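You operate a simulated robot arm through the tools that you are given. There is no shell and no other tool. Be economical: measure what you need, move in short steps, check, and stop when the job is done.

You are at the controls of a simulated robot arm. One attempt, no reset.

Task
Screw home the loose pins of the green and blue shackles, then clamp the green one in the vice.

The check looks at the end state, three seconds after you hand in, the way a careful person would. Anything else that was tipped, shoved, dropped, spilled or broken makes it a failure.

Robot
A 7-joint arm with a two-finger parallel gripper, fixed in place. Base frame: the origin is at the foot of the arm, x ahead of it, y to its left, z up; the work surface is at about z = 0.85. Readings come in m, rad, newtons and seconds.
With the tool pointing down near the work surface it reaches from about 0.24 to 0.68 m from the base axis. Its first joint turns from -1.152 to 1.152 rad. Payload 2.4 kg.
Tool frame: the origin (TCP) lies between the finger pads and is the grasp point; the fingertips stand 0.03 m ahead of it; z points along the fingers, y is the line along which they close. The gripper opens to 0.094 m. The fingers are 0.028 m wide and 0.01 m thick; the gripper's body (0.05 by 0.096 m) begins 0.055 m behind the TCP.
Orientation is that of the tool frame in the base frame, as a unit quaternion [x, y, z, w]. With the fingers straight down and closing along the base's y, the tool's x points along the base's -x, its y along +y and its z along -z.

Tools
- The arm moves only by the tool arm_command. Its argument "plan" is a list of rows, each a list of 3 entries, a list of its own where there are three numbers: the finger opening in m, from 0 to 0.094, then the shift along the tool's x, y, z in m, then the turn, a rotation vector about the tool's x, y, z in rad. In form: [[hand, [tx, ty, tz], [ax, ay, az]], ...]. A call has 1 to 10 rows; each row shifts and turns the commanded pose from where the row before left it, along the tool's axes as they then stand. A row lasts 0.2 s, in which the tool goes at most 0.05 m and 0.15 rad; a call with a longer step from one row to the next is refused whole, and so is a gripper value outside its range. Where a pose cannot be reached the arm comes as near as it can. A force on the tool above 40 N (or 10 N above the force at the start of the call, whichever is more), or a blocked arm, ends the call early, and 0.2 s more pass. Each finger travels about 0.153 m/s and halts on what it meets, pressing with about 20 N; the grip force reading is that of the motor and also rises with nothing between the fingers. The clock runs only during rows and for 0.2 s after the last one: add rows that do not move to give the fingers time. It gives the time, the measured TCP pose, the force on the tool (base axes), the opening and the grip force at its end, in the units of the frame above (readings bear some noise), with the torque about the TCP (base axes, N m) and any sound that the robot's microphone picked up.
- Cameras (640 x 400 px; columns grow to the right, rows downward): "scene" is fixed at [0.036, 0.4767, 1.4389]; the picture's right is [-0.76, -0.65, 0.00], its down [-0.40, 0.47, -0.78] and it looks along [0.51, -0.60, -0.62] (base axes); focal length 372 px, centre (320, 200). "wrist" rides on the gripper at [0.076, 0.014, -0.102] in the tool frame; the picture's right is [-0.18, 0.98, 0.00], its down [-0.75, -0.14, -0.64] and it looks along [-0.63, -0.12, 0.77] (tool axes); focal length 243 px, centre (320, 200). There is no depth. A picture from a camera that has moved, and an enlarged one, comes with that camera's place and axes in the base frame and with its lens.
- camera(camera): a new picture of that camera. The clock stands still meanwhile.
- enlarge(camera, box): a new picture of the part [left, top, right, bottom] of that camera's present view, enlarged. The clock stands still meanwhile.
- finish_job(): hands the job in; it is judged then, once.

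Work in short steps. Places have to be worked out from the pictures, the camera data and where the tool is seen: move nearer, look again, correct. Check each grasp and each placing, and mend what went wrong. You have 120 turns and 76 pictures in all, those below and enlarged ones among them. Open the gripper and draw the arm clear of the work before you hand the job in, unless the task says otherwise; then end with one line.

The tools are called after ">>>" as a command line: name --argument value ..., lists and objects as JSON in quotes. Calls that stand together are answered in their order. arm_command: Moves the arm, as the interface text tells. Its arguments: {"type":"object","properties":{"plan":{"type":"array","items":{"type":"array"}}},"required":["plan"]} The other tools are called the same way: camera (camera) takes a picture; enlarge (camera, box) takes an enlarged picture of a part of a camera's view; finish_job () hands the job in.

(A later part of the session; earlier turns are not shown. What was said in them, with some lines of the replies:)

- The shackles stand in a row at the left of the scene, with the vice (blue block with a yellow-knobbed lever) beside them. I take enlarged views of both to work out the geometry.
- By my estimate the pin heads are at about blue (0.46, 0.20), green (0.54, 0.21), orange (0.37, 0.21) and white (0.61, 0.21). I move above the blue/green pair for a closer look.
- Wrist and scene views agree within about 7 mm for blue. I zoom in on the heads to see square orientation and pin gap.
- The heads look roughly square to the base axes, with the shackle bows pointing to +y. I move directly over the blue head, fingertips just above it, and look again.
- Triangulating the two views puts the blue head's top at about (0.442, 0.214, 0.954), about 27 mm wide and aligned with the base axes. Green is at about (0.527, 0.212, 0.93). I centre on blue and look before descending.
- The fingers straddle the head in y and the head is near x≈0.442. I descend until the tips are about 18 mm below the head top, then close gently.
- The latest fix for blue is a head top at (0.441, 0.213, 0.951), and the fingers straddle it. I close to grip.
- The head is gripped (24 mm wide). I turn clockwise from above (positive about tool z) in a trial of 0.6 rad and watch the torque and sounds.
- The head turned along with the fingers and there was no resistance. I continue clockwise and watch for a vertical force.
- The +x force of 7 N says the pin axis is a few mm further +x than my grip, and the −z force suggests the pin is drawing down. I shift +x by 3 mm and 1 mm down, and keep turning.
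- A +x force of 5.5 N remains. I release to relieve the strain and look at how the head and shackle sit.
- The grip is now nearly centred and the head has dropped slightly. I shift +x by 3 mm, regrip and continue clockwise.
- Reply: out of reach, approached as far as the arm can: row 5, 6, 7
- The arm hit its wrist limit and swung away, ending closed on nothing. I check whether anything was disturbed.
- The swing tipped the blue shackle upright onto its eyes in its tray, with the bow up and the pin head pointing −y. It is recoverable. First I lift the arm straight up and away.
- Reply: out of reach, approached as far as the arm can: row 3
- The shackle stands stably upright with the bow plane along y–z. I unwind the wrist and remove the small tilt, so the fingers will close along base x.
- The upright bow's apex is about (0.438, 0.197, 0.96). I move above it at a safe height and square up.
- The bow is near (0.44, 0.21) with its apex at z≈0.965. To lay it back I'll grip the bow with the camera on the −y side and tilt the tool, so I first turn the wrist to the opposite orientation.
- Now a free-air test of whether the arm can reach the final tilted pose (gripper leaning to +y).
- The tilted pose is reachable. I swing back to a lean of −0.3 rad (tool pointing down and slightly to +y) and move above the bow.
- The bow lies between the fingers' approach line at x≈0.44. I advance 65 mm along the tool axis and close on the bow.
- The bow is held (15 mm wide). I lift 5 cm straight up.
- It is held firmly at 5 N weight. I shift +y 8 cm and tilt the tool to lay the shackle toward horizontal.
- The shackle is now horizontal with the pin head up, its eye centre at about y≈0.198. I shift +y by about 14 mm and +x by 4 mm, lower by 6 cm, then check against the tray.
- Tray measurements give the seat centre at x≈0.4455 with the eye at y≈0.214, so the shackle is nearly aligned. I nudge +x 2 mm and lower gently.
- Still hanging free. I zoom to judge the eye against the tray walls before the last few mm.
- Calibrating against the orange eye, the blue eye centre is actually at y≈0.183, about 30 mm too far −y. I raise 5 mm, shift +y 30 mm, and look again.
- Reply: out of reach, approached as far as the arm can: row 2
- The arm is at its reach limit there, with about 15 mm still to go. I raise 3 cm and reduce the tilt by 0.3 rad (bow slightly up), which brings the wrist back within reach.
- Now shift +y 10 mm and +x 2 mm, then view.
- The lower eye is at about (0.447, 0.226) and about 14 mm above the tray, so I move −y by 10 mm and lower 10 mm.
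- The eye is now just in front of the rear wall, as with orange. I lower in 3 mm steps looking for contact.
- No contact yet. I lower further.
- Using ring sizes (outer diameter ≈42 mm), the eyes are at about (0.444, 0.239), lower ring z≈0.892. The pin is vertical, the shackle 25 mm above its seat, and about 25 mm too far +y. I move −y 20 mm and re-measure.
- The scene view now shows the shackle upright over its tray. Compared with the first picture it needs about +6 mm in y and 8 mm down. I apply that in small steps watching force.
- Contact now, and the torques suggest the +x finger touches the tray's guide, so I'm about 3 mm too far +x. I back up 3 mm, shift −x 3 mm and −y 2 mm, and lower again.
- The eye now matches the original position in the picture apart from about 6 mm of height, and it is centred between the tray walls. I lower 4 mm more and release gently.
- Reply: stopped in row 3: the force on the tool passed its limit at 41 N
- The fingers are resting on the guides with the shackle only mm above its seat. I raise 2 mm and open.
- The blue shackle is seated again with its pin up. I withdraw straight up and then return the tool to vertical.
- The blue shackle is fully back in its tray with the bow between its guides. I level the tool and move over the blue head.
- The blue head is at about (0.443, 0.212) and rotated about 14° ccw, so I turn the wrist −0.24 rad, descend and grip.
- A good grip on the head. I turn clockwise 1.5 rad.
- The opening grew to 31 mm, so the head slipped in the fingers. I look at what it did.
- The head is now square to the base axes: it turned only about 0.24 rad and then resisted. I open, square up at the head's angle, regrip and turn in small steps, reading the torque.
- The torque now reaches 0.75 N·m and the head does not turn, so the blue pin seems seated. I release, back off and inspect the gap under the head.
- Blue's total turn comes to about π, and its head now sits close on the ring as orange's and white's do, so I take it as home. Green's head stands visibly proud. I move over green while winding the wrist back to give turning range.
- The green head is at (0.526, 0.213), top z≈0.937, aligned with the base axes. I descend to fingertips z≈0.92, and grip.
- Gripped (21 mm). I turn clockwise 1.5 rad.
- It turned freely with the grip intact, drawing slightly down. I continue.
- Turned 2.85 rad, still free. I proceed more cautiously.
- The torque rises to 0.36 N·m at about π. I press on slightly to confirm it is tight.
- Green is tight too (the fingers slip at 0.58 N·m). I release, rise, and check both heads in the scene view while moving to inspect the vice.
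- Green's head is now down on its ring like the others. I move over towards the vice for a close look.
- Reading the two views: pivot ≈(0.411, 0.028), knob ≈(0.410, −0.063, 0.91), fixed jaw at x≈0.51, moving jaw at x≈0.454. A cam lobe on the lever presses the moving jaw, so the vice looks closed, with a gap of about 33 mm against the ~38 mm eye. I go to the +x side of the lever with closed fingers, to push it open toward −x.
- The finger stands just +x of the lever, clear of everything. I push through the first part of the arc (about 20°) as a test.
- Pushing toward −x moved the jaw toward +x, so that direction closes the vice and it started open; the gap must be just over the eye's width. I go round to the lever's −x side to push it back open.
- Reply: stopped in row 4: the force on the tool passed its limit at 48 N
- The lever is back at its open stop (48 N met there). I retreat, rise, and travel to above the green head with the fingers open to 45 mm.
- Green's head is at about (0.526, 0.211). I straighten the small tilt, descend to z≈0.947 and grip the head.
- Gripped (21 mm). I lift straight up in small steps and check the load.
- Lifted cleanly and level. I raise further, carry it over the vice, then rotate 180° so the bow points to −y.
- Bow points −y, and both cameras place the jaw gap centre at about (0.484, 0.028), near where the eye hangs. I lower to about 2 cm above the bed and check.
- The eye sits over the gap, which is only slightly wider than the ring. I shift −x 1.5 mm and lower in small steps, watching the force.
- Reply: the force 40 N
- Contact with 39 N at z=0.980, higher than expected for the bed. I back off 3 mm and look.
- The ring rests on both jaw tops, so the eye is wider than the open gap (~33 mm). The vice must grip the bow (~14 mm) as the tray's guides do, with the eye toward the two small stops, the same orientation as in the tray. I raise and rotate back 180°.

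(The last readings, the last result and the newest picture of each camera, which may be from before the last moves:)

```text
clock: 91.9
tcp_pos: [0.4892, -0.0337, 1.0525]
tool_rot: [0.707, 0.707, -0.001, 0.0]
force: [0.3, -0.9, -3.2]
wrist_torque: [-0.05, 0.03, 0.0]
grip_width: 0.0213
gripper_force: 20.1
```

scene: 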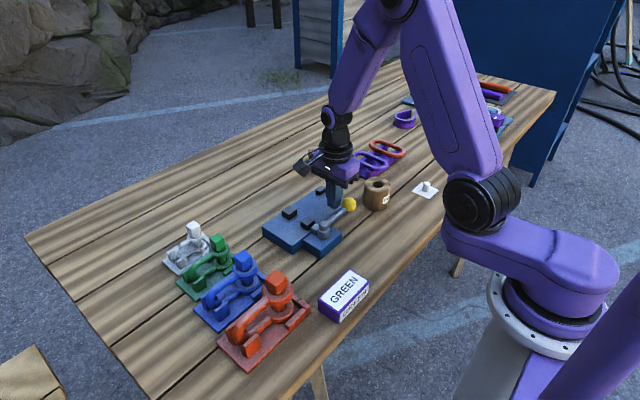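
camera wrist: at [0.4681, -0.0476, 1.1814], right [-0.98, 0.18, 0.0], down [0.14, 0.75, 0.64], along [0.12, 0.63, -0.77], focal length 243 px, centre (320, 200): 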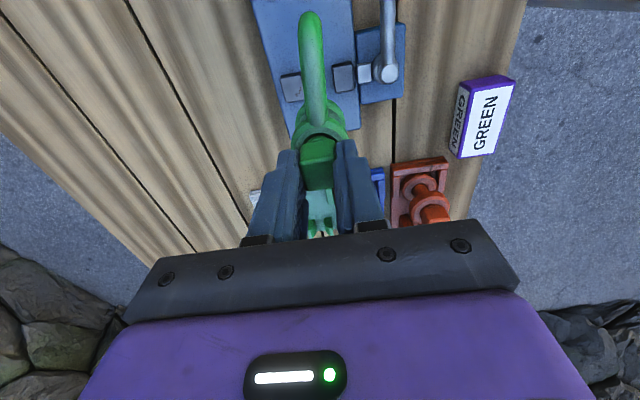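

Now at (0.489, −0.034) with the bow to +y over the jaws. I lower to just above the jaw tops and look.

>>> arm_command --plan '[[0.0, [0, 0, 0.03], [0, 0, 0]], [0.0, [0, 0, 0.03], [0, 0, 0]], [0.0, [0, 0, 0], [0, 0, 0]]]'

>>> enlarge --camera "scene" --box '[265, 175, 355, 250]'

>>> enlarge --camera "wrist" --box '[240, 0, 400, 140]'

```text
clock: 92.7
tcp_pos: [0.4891, -0.0347, 0.991]
tool_rot: [0.707, 0.708, -0.001, 0.0]
force: [0.5, -0.5, -3.4]
wrist_torque: [-0.05, -0.02, 0.0]
grip_width: 0.0214
gripper_force: 20.5
```

```text
5.33 times, centred on (310, 212) of scene
camera zoom: at [0.0361, 0.4767, 1.4389], right [-0.76, -0.65, 0.0], down [-0.4, 0.47, -0.78], along [0.51, -0.6, -0.62], focal length 1987 px, centre (373, 133)
```

zoom: 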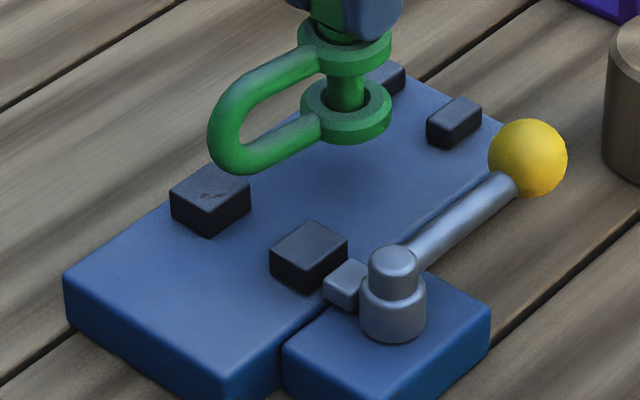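

```text
2.86 times, centred on (320, 70) of wrist
camera zoom: at [0.5029, 0.0401, 1.094], right [0.98, -0.18, 0.0], down [-0.14, -0.75, 0.64], along [-0.12, -0.63, -0.77], focal length 693 px, centre (320, 571)
```

zoom: 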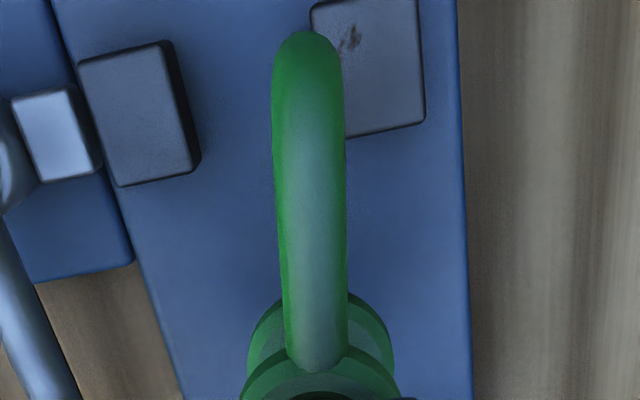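

The bow is in line with the gap, near the fixed jaw. I shift +y 10 mm for better jaw engagement on the leg and lower to the bed.

>>> arm_command --plan '[[0.0, [0.01, -0.001, 0.006], [0, 0, 0]], [0.0, [0, 0, 0.007], [0, 0, 0]], [0.0, [0, 0, 0.006], [0, 0, 0]], [0.0, [0, 0, 0.004], [0, 0, 0]], [0.0, [0, 0, 0], [0, 0, 0]]]'

```text
clock: 93.4
tcp_pos: [0.4894, -0.0263, 0.98]
tool_rot: [0.707, 0.707, 0.002, 0.002]
force: [-3.0, -1.2, 8.2]
wrist_torque: [0.23, 0.12, -0.01]
grip_width: 0.0217
gripper_force: 19.6
stopped in row 3: the force on the tool passed its limit at 49 N (the readings are from after the stop); the commanded pose is now the measured one
```

Contact at the same height (0.980) as before means this is the bed itself (top ≈0.893). So the ring had in fact been between the jaws: in that picture its outline ran along the jaw's edge. The eye fits the gap, and the jaw's stroke suits it, so I go back to eye-in-jaws with the bow toward the two small horns.

>>> arm_command --plan '[[0.0, [0, 0, -0.03], [0, 0, 0]], [0.0, [0, 0, -0.04], [0, 0, 0]], [0.0, [0.027, -0.004, 0], [0, 0, 0]], [0.0, [0.027, -0.003, 0], [0, 0, 0]], [0.0, [0, 0, 0], [0, 0, -0.15]], [0.0, [0, 0, 0], [0, 0, -0.15]], [0.0, [0, 0, 0], [0, 0, -0.15]], [0.0, [0, 0, 0], [0, 0, -0.15]], [0.0, [0, 0, 0], [0, 0, -0.15]], [0.0, [0, 0, 0], [0, 0, -0.15]]]'

>>> arm_command --plan '[[0.0, [0, 0, 0], [0, 0, -0.15]], [0.0, [0, 0, 0], [0, 0, -0.15]], [0.0, [0, 0, 0], [0, 0, -0.15]], [0.0, [0, 0, 0], [0, 0, -0.15]], [0.0, [0, 0, 0], [0, 0, -0.15]], [0.0, [0, 0, 0], [0, 0, -0.15]], [0.0, [0, 0, 0], [0, 0, -0.15]], [0.0, [0, 0, 0], [0, 0, -0.15]], [0.0, [0, 0, 0], [0, 0, -0.15]], [0.0, [0, 0, 0], [0, 0, -0.15]]]'

>>> arm_command --plan '[[0.0, [0, 0, 0], [0, 0, -0.15]], [0.0, [0, 0, 0], [0, 0, -0.15]], [0.0, [0, 0, 0], [0, 0, -0.15]], [0.0, [0, 0, 0], [0, 0, -0.15]], [0.0, [0, 0, 0], [0, 0, -0.14]], [0.0, [0, 0, 0], [0, 0, 0]]]'

```text
clock: 95.6
tcp_pos: [0.4815, 0.0289, 1.0487]
tool_rot: [0.326, 0.945, 0.0, 0.001]
force: [-0.2, 0.9, -3.1]
wrist_torque: [-0.05, -0.02, -0.02]
grip_width: 0.0216
gripper_force: 20.4
```

```text
clock: 97.8
tcp_pos: [0.4815, 0.0296, 1.0489]
tool_rot: [-0.404, 0.915, -0.001, 0.001]
force: [-1.1, -0.1, -3.7]
wrist_torque: [0.02, -0.05, -0.04]
grip_width: 0.0215
gripper_force: 19.5
```

```text
clock: 99.2
tcp_pos: [0.4811, 0.0286, 1.0486]
tool_rot: [0.707, -0.707, 0.001, -0.001]
force: [-0.7, 0.6, -3.1]
wrist_torque: [0.06, 0.0, -0.01]
grip_width: 0.0214
gripper_force: 19.7
```

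Rechecking heights: bed top ≈0.875 and jaws only ~14 mm tall, so z=0.980 is jaw-top height, and the gap (~33 mm) is narrower than the ring (~37 mm). The earlier reading was right: the bow goes between the jaws. The second try merely caught the fixed jaw because I was too far +x. I rotate back and will use x≈0.482.

>>> arm_command --plan '[[0.0, [0, 0, 0], [0, 0, 0.15]], [0.0, [0, 0, 0], [0, 0, 0.15]], [0.0, [0, 0, 0], [0, 0, 0.15]], [0.0, [0, 0, 0], [0, 0, 0.15]], [0.0, [0, 0, 0], [0, 0, 0.15]], [0.0, [0, 0, 0], [0, 0, 0.15]], [0.0, [0, 0, 0], [0, 0, 0.15]], [0.0, [0, 0, 0], [0, 0, 0.15]], [0.0, [0, 0, 0], [0, 0, 0.15]], [0.0, [0, 0, 0], [0, 0, 0.15]]]'

>>> arm_command --plan '[[0.0, [0, 0, 0], [0, 0, 0.15]], [0.0, [0, 0, 0], [0, 0, 0.15]], [0.0, [0, 0, 0], [0, 0, 0.15]], [0.0, [0, 0, 0], [0, 0, 0.15]], [0.0, [0, 0, 0], [0, 0, 0.15]], [0.0, [0, 0, 0], [0, 0, 0.15]], [0.0, [0, 0, 0], [0, 0, 0.15]], [0.0, [0, 0, 0], [0, 0, 0.15]], [0.0, [0, 0, 0], [0, 0, 0.15]], [0.0, [0, 0, 0], [0, 0, 0.15]]]'

>>> arm_command --plan '[[0.0, [0, 0, 0], [0, 0, 0.14]], [0.0, [-0.03, 0, 0], [0, 0, 0]], [0.0, [-0.029, 0.001, 0.02], [0, 0, 0]], [0.0, [0, 0, 0.035], [0, 0, 0]], [0.0, [0, 0, 0], [0, 0, 0]]]'

>>> enlarge --camera "wrist" --box '[240, 0, 400, 140]'

```text
clock: 101.4
tcp_pos: [0.4804, 0.0281, 1.0479]
tool_rot: [-0.033, 0.999, -0.001, 0.002]
force: [0.9, 0.5, -3.9]
wrist_torque: [0.02, -0.06, 0.02]
grip_width: 0.0217
gripper_force: 19.8
```

```text
clock: 103.6
tcp_pos: [0.4807, 0.028, 1.0482]
tool_rot: [0.657, 0.754, 0.001, 0.003]
force: [0.1, -0.6, -3.3]
wrist_torque: [-0.05, -0.01, -0.04]
grip_width: 0.0214
gripper_force: 20.1
```

```text
clock: 104.8
tcp_pos: [0.4823, -0.0294, 0.9939]
tool_rot: [0.707, 0.707, 0.001, 0.001]
force: [-0.3, 0.0, -2.8]
wrist_torque: [-0.05, 0.01, -0.01]
grip_width: 0.0212
gripper_force: 20.6
```

```text
2.86 times, centred on (320, 70) of wrist
camera zoom: at [0.4969, 0.0442, 1.0957], right [0.98, -0.18, 0.0], down [-0.14, -0.75, 0.64], along [-0.11, -0.63, -0.77], focal length 693 px, centre (320, 571)
```

zoom: 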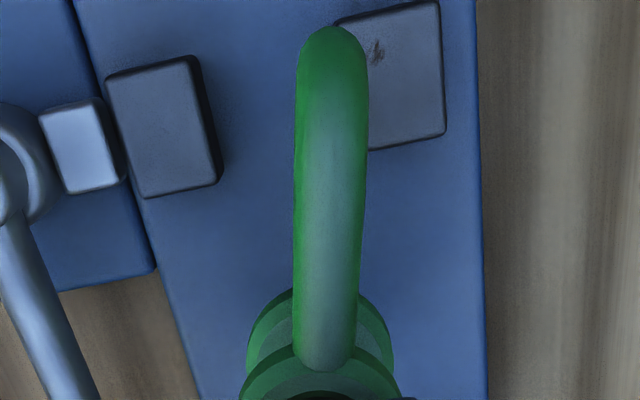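

The bow is yawed about 9° (crown toward +x), which is why it caught the fixed jaw. I rotate −0.15 rad to straighten it and check once more.

>>> arm_command --plan '[[0.0, [0, 0, 0], [0, 0, -0.15]], [0.0, [0, 0, 0], [0, 0, 0]]]'

>>> enlarge --camera "scene" --box '[265, 175, 355, 250]'

```text
clock: 105.4
tcp_pos: [0.4839, -0.0303, 0.9925]
tool_rot: [0.652, 0.759, 0.001, 0.002]
force: [0.1, 0.7, -3.2]
wrist_torque: [-0.04, -0.03, 0.01]
grip_width: 0.0213
gripper_force: 20.2
```

```text
5.33 times, centred on (310, 212) of scene
camera zoom: at [0.036, 0.4767, 1.4389], right [-0.76, -0.65, 0.0], down [-0.4, 0.47, -0.78], along [0.51, -0.6, -0.62], focal length 1987 px, centre (373, 133)
```

zoom: 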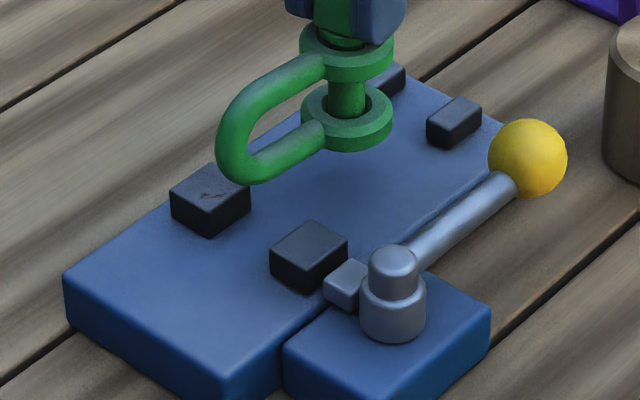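

Better; about 4° of yaw remains. I rotate another −0.08, shift −x 2 mm, and lower past jaw-top height in small steps.

>>> arm_command --plan '[[0.0, [0, -0.002, 0], [0, 0, -0.08]], [0.0, [0, 0, 0.007], [0, 0, 0]], [0.0, [0, 0, 0.006], [0, 0, 0]], [0.0, [0, 0, 0.005], [0, 0, 0]], [0.0, [0, 0, 0.004], [0, 0, 0]], [0.0, [0, 0, 0], [0, 0, 0]]]'

```text
clock: 106.8
tcp_pos: [0.482, -0.0295, 0.9708]
tool_rot: [0.621, 0.784, 0.001, 0.002]
force: [0.0, 0.5, -3.2]
wrist_torque: [-0.03, 0.0, 0.01]
grip_width: 0.0214
gripper_force: 20.0
```

It went below jaw-top height freely. I continue to the bed.

>>> arm_command --plan '[[0.0, [0, 0, 0.002], [0, 0, 0]], [0.0, [0, 0, 0.002], [0, 0, 0]], [0.0, [0, 0, 0.001], [0, 0, 0]], [0.0, [0, 0, 0], [0, 0, 0]]]'

```text
clock: 107.8
tcp_pos: [0.4818, -0.0304, 0.9664]
tool_rot: [0.622, 0.783, 0.001, 0.002]
force: [0.0, -0.1, -2.8]
wrist_torque: [-0.06, -0.01, 0.01]
grip_width: 0.0217
gripper_force: 20.0
```

>>> arm_command --plan '[[0.0, [0, 0, 0.002], [0, 0, 0]], [0.0, [0, 0, 0.002], [0, 0, 0]], [0.0, [0, 0, 0], [0, 0, 0]]]'

```text
clock: 108.6
tcp_pos: [0.4821, -0.0313, 0.9637]
tool_rot: [0.621, 0.784, 0.002, 0.003]
force: [-3.5, 2.3, 25.2]
wrist_torque: [-0.32, 0.22, -0.05]
grip_width: 0.0215
gripper_force: 19.9
```

Bed contact at z=0.964 as predicted. I release and rise.

>>> arm_command --plan '[[0.0, [0, 0, -0.0015], [0, 0, 0]], [0.03, [0, 0, 0], [0, 0, 0]], [0.05, [0, 0, 0], [0, 0, 0]], [0.05, [0, 0, -0.03], [0, 0, 0]], [0.05, [0, 0, -0.04], [0, 0, 0]], [0.05, [0, 0, -0.04], [0, 0, 0]], [0.05, [0.03, -0.03, 0], [0, 0, 0]], [0.05, [0, 0, 0], [0, 0, 0]]]'

>>> enlarge --camera "scene" --box '[255, 165, 365, 255]'

```text
clock: 110.4
tcp_pos: [0.4429, -0.0077, 1.0749]
tool_rot: [0.621, 0.784, 0.001, 0.002]
force: [0.2, 0.6, -0.7]
wrist_torque: [-0.03, -0.02, 0.03]
grip_width: 0.0501
gripper_force: 0.1
```

```text
4.44 times, centred on (310, 210) of scene
camera zoom: at [0.036, 0.4767, 1.4389], right [-0.76, -0.65, 0.0], down [-0.4, 0.47, -0.78], along [0.51, -0.6, -0.62], focal length 1656 px, centre (364, 156)
```

zoom: 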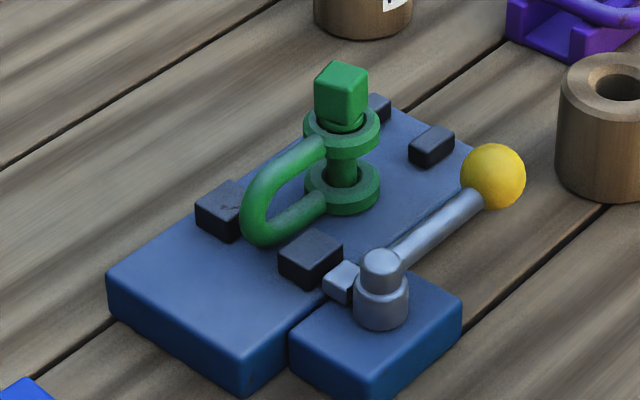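

The shackle lies with its bow between the jaws and the eye toward the horns, standing freely. Now I bring the closed fingers down to the +x side of the lever again.

>>> arm_command --plan '[[0.0, [0, 0, 0], [0, 0, 0.115]], [0.0, [0, 0, 0], [0, 0, 0.115]], [0.0, [-0.0415, 0.0005, 0], [0, 0, 0]], [0.0, [0, 0, 0.04], [0, 0, 0]], [0.0, [0, 0, 0.04], [0, 0, 0]], [0.0, [0, 0, 0.04], [0, 0, 0]], [0.0, [0, 0, 0.03], [0, 0, 0]], [0.0, [0, 0, 0], [0, 0, 0]]]'

```text
clock: 112.2
tcp_pos: [0.4444, -0.0515, 0.9237]
tool_rot: [0.707, 0.708, 0.002, 0.001]
force: [-0.5, -0.3, 0.1]
wrist_torque: [0.01, -0.01, 0.0]
grip_width: 0.0003
gripper_force: 20.0
```

Positioned clear. I push the lever along its arc toward −x, about 60°.

>>> arm_command --plan '[[0.0, [-0.003, -0.018, 0], [0, 0, 0]], [0.0, [-0.001, -0.0218, 0], [0, 0, 0]], [0.0, [0.0047, -0.0212, 0], [0, 0, 0]], [0.0, [0.0101, -0.0193, 0], [0, 0, 0]], [0.0, [0, 0, 0], [0, 0, 0]]]'

```text
clock: 113.4
tcp_pos: [0.3672, -0.0369, 0.9243]
tool_rot: [0.706, 0.708, 0.002, 0.003]
force: [13.6, 12.5, 0.3]
wrist_torque: [0.2, -0.19, -0.23]
grip_width: 0.0
gripper_force: 20.0
```

Resistance of about 18 N has built up, so the jaw seems to have met the bow. I check.

>>> enlarge --camera "scene" --box '[255, 165, 365, 255]'

```text
4.44 times, centred on (310, 210) of scene
camera zoom: at [0.0364, 0.4771, 1.4388], right [-0.76, -0.65, 0.0], down [-0.4, 0.47, -0.78], along [0.51, -0.6, -0.62], focal length 1656 px, centre (364, 156)
```

zoom: 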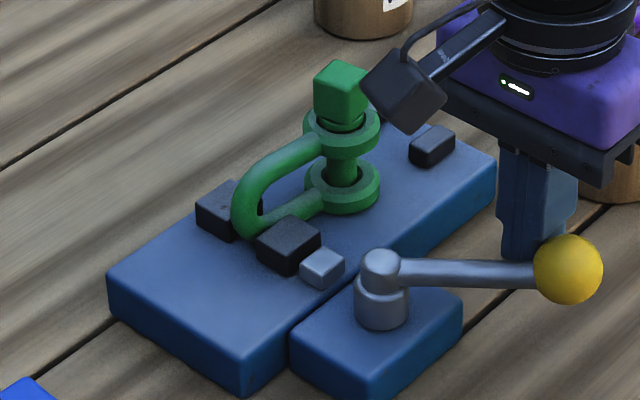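

The jaw has travelled and is pressing the bow against the fixed jaw. I push further along the arc to tighten.

>>> arm_command --plan '[[0.0, [0.0056, -0.0083, 0], [0, 0, 0]], [0.0, [0.0065, -0.0076, 0], [0, 0, 0]], [0.0, [0, 0, 0], [0, 0, 0]]]'

```text
clock: 114.0
tcp_pos: [0.3592, -0.0296, 0.9256]
tool_rot: [0.706, 0.708, 0.005, 0.01]
force: [4.4, 3.9, -0.2]
wrist_torque: [0.05, -0.07, -0.06]
grip_width: 0.0
gripper_force: 20.5
stopped in row 2: the force on the tool passed its limit at 42 N (the readings are from after the stop); the commanded pose is now the measured one
```

A firm stop at 42 N, so it is clamped. I back off from the lever, rise, and verify that it stays closed.

>>> arm_command --plan '[[0.0, [-0.01, 0.012, 0], [0, 0, 0]], [0.0, [0, 0, -0.04], [0, 0, 0]], [0.0, [0, 0, -0.04], [0, 0, 0]], [0.0, [0, 0, -0.04], [0, 0, 0]], [0.03, [-0.03, -0.03, -0.03], [0, 0, 0]], [0.06, [-0.03, -0.03, -0.02], [0, 0, 0]], [0.06, [-0.03, -0.0, -0.02], [0, 0, 0]], [0.06, [-0.03, 0, 0], [0, 0, 0]], [0.06, [0, 0, 0], [0, 0, 0]], [0.06, [0, 0, 0], [0, 0, 0]]]'

>>> enlarge --camera "scene" --box '[255, 165, 365, 255]'

```text
refused: row 5 steps farther than a row can; nothing moved
```

```text
4.44 times, centred on (310, 210) of scene
camera zoom: at [0.0361, 0.4768, 1.4389], right [-0.76, -0.65, 0.0], down [-0.4, 0.47, -0.78], along [0.51, -0.6, -0.62], focal length 1656 px, centre (364, 156)
```

zoom: 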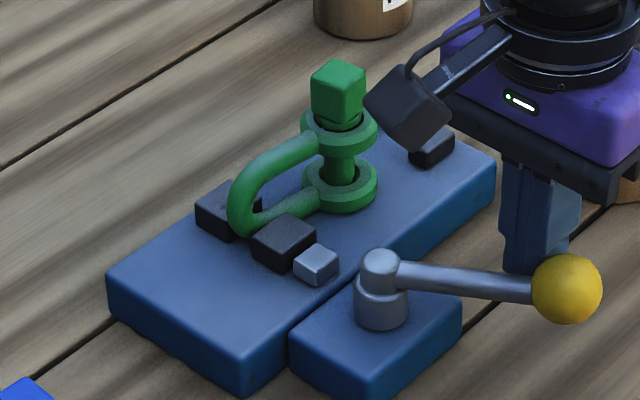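

The refused call moved nothing. The shackle has been pushed up against the fixed jaw; I give one more push to confirm it's firm.

>>> arm_command --plan '[[0.0, [0.004, -0.0045, 0], [0, 0, 0]], [0.0, [0.004, -0.004, 0], [0, 0, 0]], [0.0, [0.004, -0.004, 0], [0, 0, 0]], [0.0, [0, 0, 0], [0, 0, 0]]]'

```text
clock: 115.0
tcp_pos: [0.3514, -0.0197, 0.926]
tool_rot: [0.707, 0.707, 0.01, 0.016]
force: [30.5, 10.6, 3.0]
wrist_torque: [0.2, -0.42, -0.48]
grip_width: 0.0002
gripper_force: 19.9
```

It moved a little more, now holding 32 N. One more short push to find the end.

>>> arm_command --plan '[[0.0, [0.0047, -0.0038, 0], [0, 0, 0]], [0.0, [0.005, -0.0033, 0], [0, 0, 0]], [0.0, [0.005, -0.003, 0], [0, 0, 0]], [0.0, [0, 0, 0], [0, 0, 0]]]'

```text
clock: 115.8
tcp_pos: [0.3477, -0.0071, 0.926]
tool_rot: [0.707, 0.706, 0.015, 0.023]
force: [4.0, -2.3, 1.2]
wrist_torque: [-0.01, -0.06, -0.05]
grip_width: 0.0
gripper_force: 19.9
stopped in row 4: the force on the tool passed its limit at 43 N (the readings are from after the stop); the commanded pose is now the measured one
```

It stops hard at 43 N with the lever about 80° round. Now I back away from the lever, rise and move clear.

>>> arm_command --plan '[[0.0, [-0.012, 0.006, 0], [0, 0, 0]], [0.0, [0, 0, -0.04], [0, 0, 0]], [0.0, [0, 0, -0.04], [0, 0, 0]], [0.0, [0, 0, -0.04], [0, 0, 0]], [0.03, [-0.03, -0.01, -0.02], [0, 0, 0]], [0.06, [-0.04, 0, -0.02], [0, 0, 0]], [0.06, [-0.04, 0, -0.02], [0, 0, 0]], [0.06, [-0.04, 0, 0], [0, 0, 0]], [0.06, [0, 0, 0], [0, 0, 0]], [0.06, [0, 0, 0], [0, 0, 0]]]'

>>> enlarge --camera "scene" --box '[150, 150, 380, 340]'

```text
clock: 118.0
tcp_pos: [0.3341, -0.166, 1.1087]
tool_rot: [0.707, 0.707, 0.013, 0.021]
force: [0.4, 0.1, -0.4]
wrist_torque: [-0.03, 0.03, 0.01]
grip_width: 0.06
gripper_force: 0.1
```

```text
2.11 times, centred on (265, 245) of scene
camera zoom: at [0.036, 0.4767, 1.4389], right [-0.76, -0.65, 0.0], down [-0.4, 0.47, -0.78], along [0.51, -0.6, -0.62], focal length 784 px, centre (436, 105)
```

zoom: 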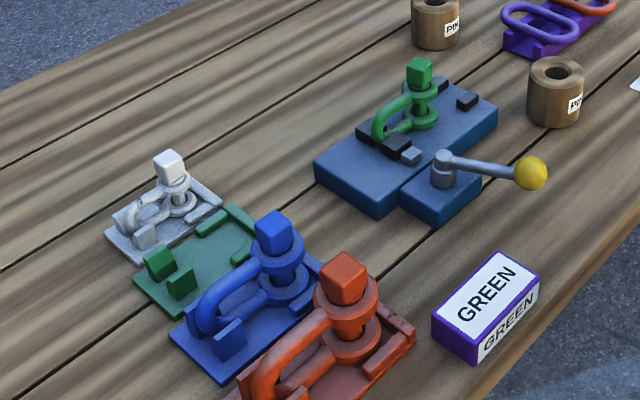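

Everything else stands undisturbed. I use the last picture for a close look at the jaws.

>>> enlarge --camera "scene" --box '[275, 170, 350, 235]'

```text
refused: no pictures are left
```

No pictures remain, so I check the clamp by feel. I return behind the lever and press again, looking for immediate firm resistance.

>>> arm_command --plan '[[0.0, [0.03, 0.01, 0], [0.048, 0.011, 0]], [0.0, [0.044, 0.014, 0], [0, 0, 0]], [0.0, [0.042, 0.014, 0.01], [0, 0, 0]], [0.0, [0, 0, 0.045], [0, 0, 0]], [0.0, [0, 0, 0.045], [0, 0, 0]], [0.0, [0, 0, 0.045], [0, 0, 0]], [0.0, [0, 0, 0.035], [0, 0, 0]], [0.0, [0, 0, 0], [0, 0, 0]]]'

>>> arm_command --plan '[[0.0, [0.005, -0.006, 0], [0, 0, 0]], [0.0, [0.005, -0.006, 0], [0, 0, 0]], [0.0, [0, 0, 0], [0, 0, 0]]]'

```text
clock: 119.8
tcp_pos: [0.371, -0.0508, 0.9261]
tool_rot: [0.707, 0.707, 0.0, 0.0]
force: [-0.5, 0.5, -0.6]
wrist_torque: [-0.06, 0.01, -0.02]
grip_width: 0.0
gripper_force: 20.0
```

```text
clock: 120.6
tcp_pos: [0.3599, -0.0412, 0.9271]
tool_rot: [0.707, 0.707, 0.001, 0.001]
force: [-0.8, -0.4, 0.6]
wrist_torque: [0.01, 0.01, 0.02]
grip_width: 0.0
gripper_force: 19.9
```

No contact yet; I go on in small steps.

>>> arm_command --plan '[[0.0, [0.003, -0.002, 0], [0, 0, 0]], [0.0, [0.003, -0.002, 0], [0, 0, 0]], [0.0, [0, 0, 0], [0, 0, 0]]]'

>>> arm_command --plan '[[0.0, [0.003, -0.002, 0], [0, 0, 0]], [0.0, [0.003, -0.002, 0], [0, 0, 0]], [0.0, [0, 0, 0], [0, 0, 0]]]'

```text
clock: 121.4
tcp_pos: [0.3549, -0.034, 0.9272]
tool_rot: [0.707, 0.707, 0.001, 0.0]
force: [-0.2, 0.3, 0.6]
wrist_torque: [0.0, 0.0, 0.01]
grip_width: 0.0
gripper_force: 20.1
```

```text
clock: 122.2
tcp_pos: [0.3532, -0.029, 0.9264]
tool_rot: [0.707, 0.707, 0.0, 0.001]
force: [1.4, -2.1, 1.8]
wrist_torque: [-0.02, 0.0, 0.04]
grip_width: 0.0
gripper_force: 19.9
```

Contact resumes at the same lever angle (about 60°), roughly 10° beyond where the jaw first met the bow, so it has held. I press a little further to be sure it's firm.

>>> arm_command --plan '[[0.0, [0.003, -0.003, 0], [0, 0, 0]], [0.0, [0.003, -0.003, 0], [0, 0, 0]], [0.0, [0, 0, 0], [0, 0, 0]]]'

>>> arm_command --plan '[[0.0, [0.003, -0.003, 0], [0, 0, 0]], [0.0, [0.003, -0.003, 0], [0, 0, 0]], [0.0, [0, 0, 0], [0, 0, 0]]]'

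```text
clock: 123.0
tcp_pos: [0.3463, -0.023, 0.9267]
tool_rot: [0.707, 0.707, 0.0, 0.001]
force: [9.7, -0.4, 1.6]
wrist_torque: [0.01, -0.18, -0.12]
grip_width: 0.0001
gripper_force: 20.0
```

```text
clock: 123.8
tcp_pos: [0.3394, -0.0174, 0.9272]
tool_rot: [0.707, 0.707, 0.0, 0.0]
force: [5.0, -2.8, -1.9]
wrist_torque: [-0.06, -0.11, -0.03]
grip_width: 0.0001
gripper_force: 20.6
```

The lever is a bit further round (about 70°) and still resisting. One last tangential push, then I back away and rise clear.

>>> arm_command --plan '[[0.0, [0.005, -0.002, 0], [0, 0, 0]], [0.0, [0.005, -0.002, 0], [0, 0, 0]], [0.0, [0, 0, 0], [0, 0, 0]]]'

>>> arm_command --plan '[[0.0, [-0.012, 0.006, 0], [0, 0, 0]], [0.0, [-0.01, 0.003, 0], [0, 0, 0]], [0.0, [0, 0, -0.04], [0, 0, 0]], [0.0, [0, 0, -0.04], [0, 0, 0]], [0.0, [0, 0, -0.04], [0, 0, 0]], [0.06, [-0.03, -0.01, -0.02], [0, 0, 0]], [0.06, [-0.04, 0, -0.02], [0, 0, 0]], [0.06, [-0.04, 0, -0.02], [0, 0, 0]], [0.06, [0, 0, 0], [0, 0, 0]]]'

```text
clock: 124.6
tcp_pos: [0.3357, -0.0065, 0.928]
tool_rot: [0.707, 0.707, -0.001, 0.0]
force: [3.2, -2.4, -0.1]
wrist_torque: [-0.04, -0.07, -0.05]
grip_width: 0.0001
gripper_force: 20.1
```

```text
clock: 126.6
tcp_pos: [0.3323, -0.1416, 1.1079]
tool_rot: [0.707, 0.707, 0.0, 0.0]
force: [-0.3, -0.9, -0.2]
wrist_torque: [-0.03, -0.02, -0.02]
grip_width: 0.06
gripper_force: 0.0
```

The lever moved to about 80° with modest force. To make sure it's fully thrown I go back once more and push slowly until a firm stop.

>>> arm_command --plan '[[0.0, [0.04, 0.006, 0], [0, 0, 0]], [0.0, [0.04, 0.006, 0], [0, 0, 0]], [0.0, [0.02, 0.006, 0.02], [0, 0, 0]], [0.0, [0, 0, 0.04], [0, 0, 0]], [0.0, [0, 0, 0.04], [0, 0, 0]], [0.0, [0, 0, 0.04], [0, 0, 0]], [0.0, [0, 0, 0.04], [0, 0, 0]], [0.0, [0, 0, 0], [0, 0, 0]]]'

>>> arm_command --plan '[[0.0, [0.006, -0.003, 0], [0, 0, 0]], [0.0, [0.006, -0.003, 0], [0, 0, 0]], [0.0, [0, 0, 0], [0, 0, 0]]]'

>>> arm_command --plan '[[0.0, [0.005, -0.003, 0], [0, 0, 0]], [0.0, [0.005, -0.003, 0], [0, 0, 0]], [0.0, [0, 0, 0], [0, 0, 0]]]'

```text
clock: 128.4
tcp_pos: [0.3534, -0.0379, 0.9265]
tool_rot: [0.708, 0.706, 0.001, 0.001]
force: [0.9, -0.4, 0.0]
wrist_torque: [0.01, -0.03, 0.04]
grip_width: 0.0001
gripper_force: 19.9
```

```text
clock: 129.2
tcp_pos: [0.3467, -0.027, 0.9277]
tool_rot: [0.708, 0.707, 0.001, 0.0]
force: [0.2, -3.9, -1.1]
wrist_torque: [-0.09, -0.01, 0.05]
grip_width: 0.0
gripper_force: 19.9
```

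```text
clock: 130.0
tcp_pos: [0.3422, -0.0166, 0.9268]
tool_rot: [0.707, 0.707, 0.001, 0.002]
force: [9.1, -0.6, 0.3]
wrist_torque: [-0.03, -0.17, -0.08]
grip_width: 0.0
gripper_force: 20.3
```

Contact reappears near 62°, so the lever springs back against the jaw's grip: the vice is loaded on the bow. I push on toward 90–100° to see whether it locks there.

>>> arm_command --plan '[[0.0, [0.007, -0.003, 0], [0, 0, 0]], [0.0, [0.007, -0.003, 0], [0, 0, 0]], [0.0, [0.007, -0.003, 0], [0, 0, 0]], [0.0, [0, 0, 0], [0, 0, 0]]]'

>>> arm_command --plan '[[0.0, [0.007, -0.001, 0], [0, 0, 0]], [0.0, [0.007, -0.001, 0], [0, 0, 0]], [0.0, [0, 0, 0], [0, 0, 0]]]'

```text
clock: 131.0
tcp_pos: [0.3307, 0.0035, 0.9272]
tool_rot: [0.707, 0.707, -0.001, 0.0]
force: [0.8, -0.5, -0.6]
wrist_torque: [0.02, 0.03, 0.0]
grip_width: 0.0
gripper_force: 19.8
```

```text
clock: 131.6
tcp_pos: [0.3319, 0.012, 0.9271]
tool_rot: [0.71, 0.704, 0.002, 0.003]
force: [-2.4, -10.1, 0.2]
wrist_torque: [-0.2, 0.03, 0.07]
grip_width: 0.0
gripper_force: 19.9
stopped in row 3: the force on the tool passed its limit at 50 N (the readings are from after the stop); the commanded pose is now the measured one
```

The force dropped to zero at about 90° and then met a hard 50 N stop: the lever snapped over-centre and is at its end stop, locked. I back straight off in −y, rise and clear.

>>> arm_command --plan '[[0.0, [-0.015, 0, 0], [0, 0, 0]], [0.0, [-0.015, 0, 0], [0, 0, 0]], [0.0, [0, 0, 0], [0, 0, 0]]]'

>>> arm_command --plan '[[0.0, [0.012, -0.001, 0], [0, 0, 0]], [0.0, [0.007, 0, 0], [0, 0, 0]], [0.0, [0, 0, 0], [0, 0, 0]]]'

```text
clock: 132.4
tcp_pos: [0.3317, -0.0177, 0.9277]
tool_rot: [0.71, 0.704, 0.001, 0.003]
force: [0.1, 0.2, -1.3]
wrist_torque: [0.03, 0.01, 0.02]
grip_width: 0.0
gripper_force: 20.2
```

```text
clock: 133.2
tcp_pos: [0.3305, 0.0017, 0.928]
tool_rot: [0.71, 0.704, 0.002, 0.003]
force: [0.6, -0.5, -0.2]
wrist_torque: [0.02, 0.02, -0.03]
grip_width: 0.0
gripper_force: 19.7
```

Feeling forward again there's no contact up to y=0.002, so the lever stayed over and locked. I withdraw and rise clear with the gripper open.

>>> arm_command --plan '[[0.0, [-0.02, 0, 0], [0, 0, 0]], [0.0, [0, 0, -0.04], [0, 0, 0]], [0.0, [0, 0, -0.04], [0, 0, 0]], [0.0, [0, 0, -0.04], [0, 0, 0]], [0.06, [-0.03, 0, -0.03], [0, 0, 0]], [0.06, [-0.03, 0, -0.03], [0, 0, 0]], [0.06, [-0.03, 0, -0.03], [0, 0, 0]], [0.06, [0, 0, 0], [0, 0, 0]]]'

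>>> finish_job

```text
clock: 135.0
tcp_pos: [0.3266, -0.1076, 1.1367]
tool_rot: [0.71, 0.704, 0.003, 0.003]
force: [0.1, 0.1, 0.3]
wrist_torque: [-0.03, 0.03, 0.0]
grip_width: 0.06
gripper_force: 0.0
```

```text
The job is handed in.
```

I handed the job in with the green and blue pins screwed tight and the green shackle clamped by its bow in the vice. The final lever lock was checked only by feel, as no pictures were left. I knocked the blue shackle over early on, then set it back in its tray.
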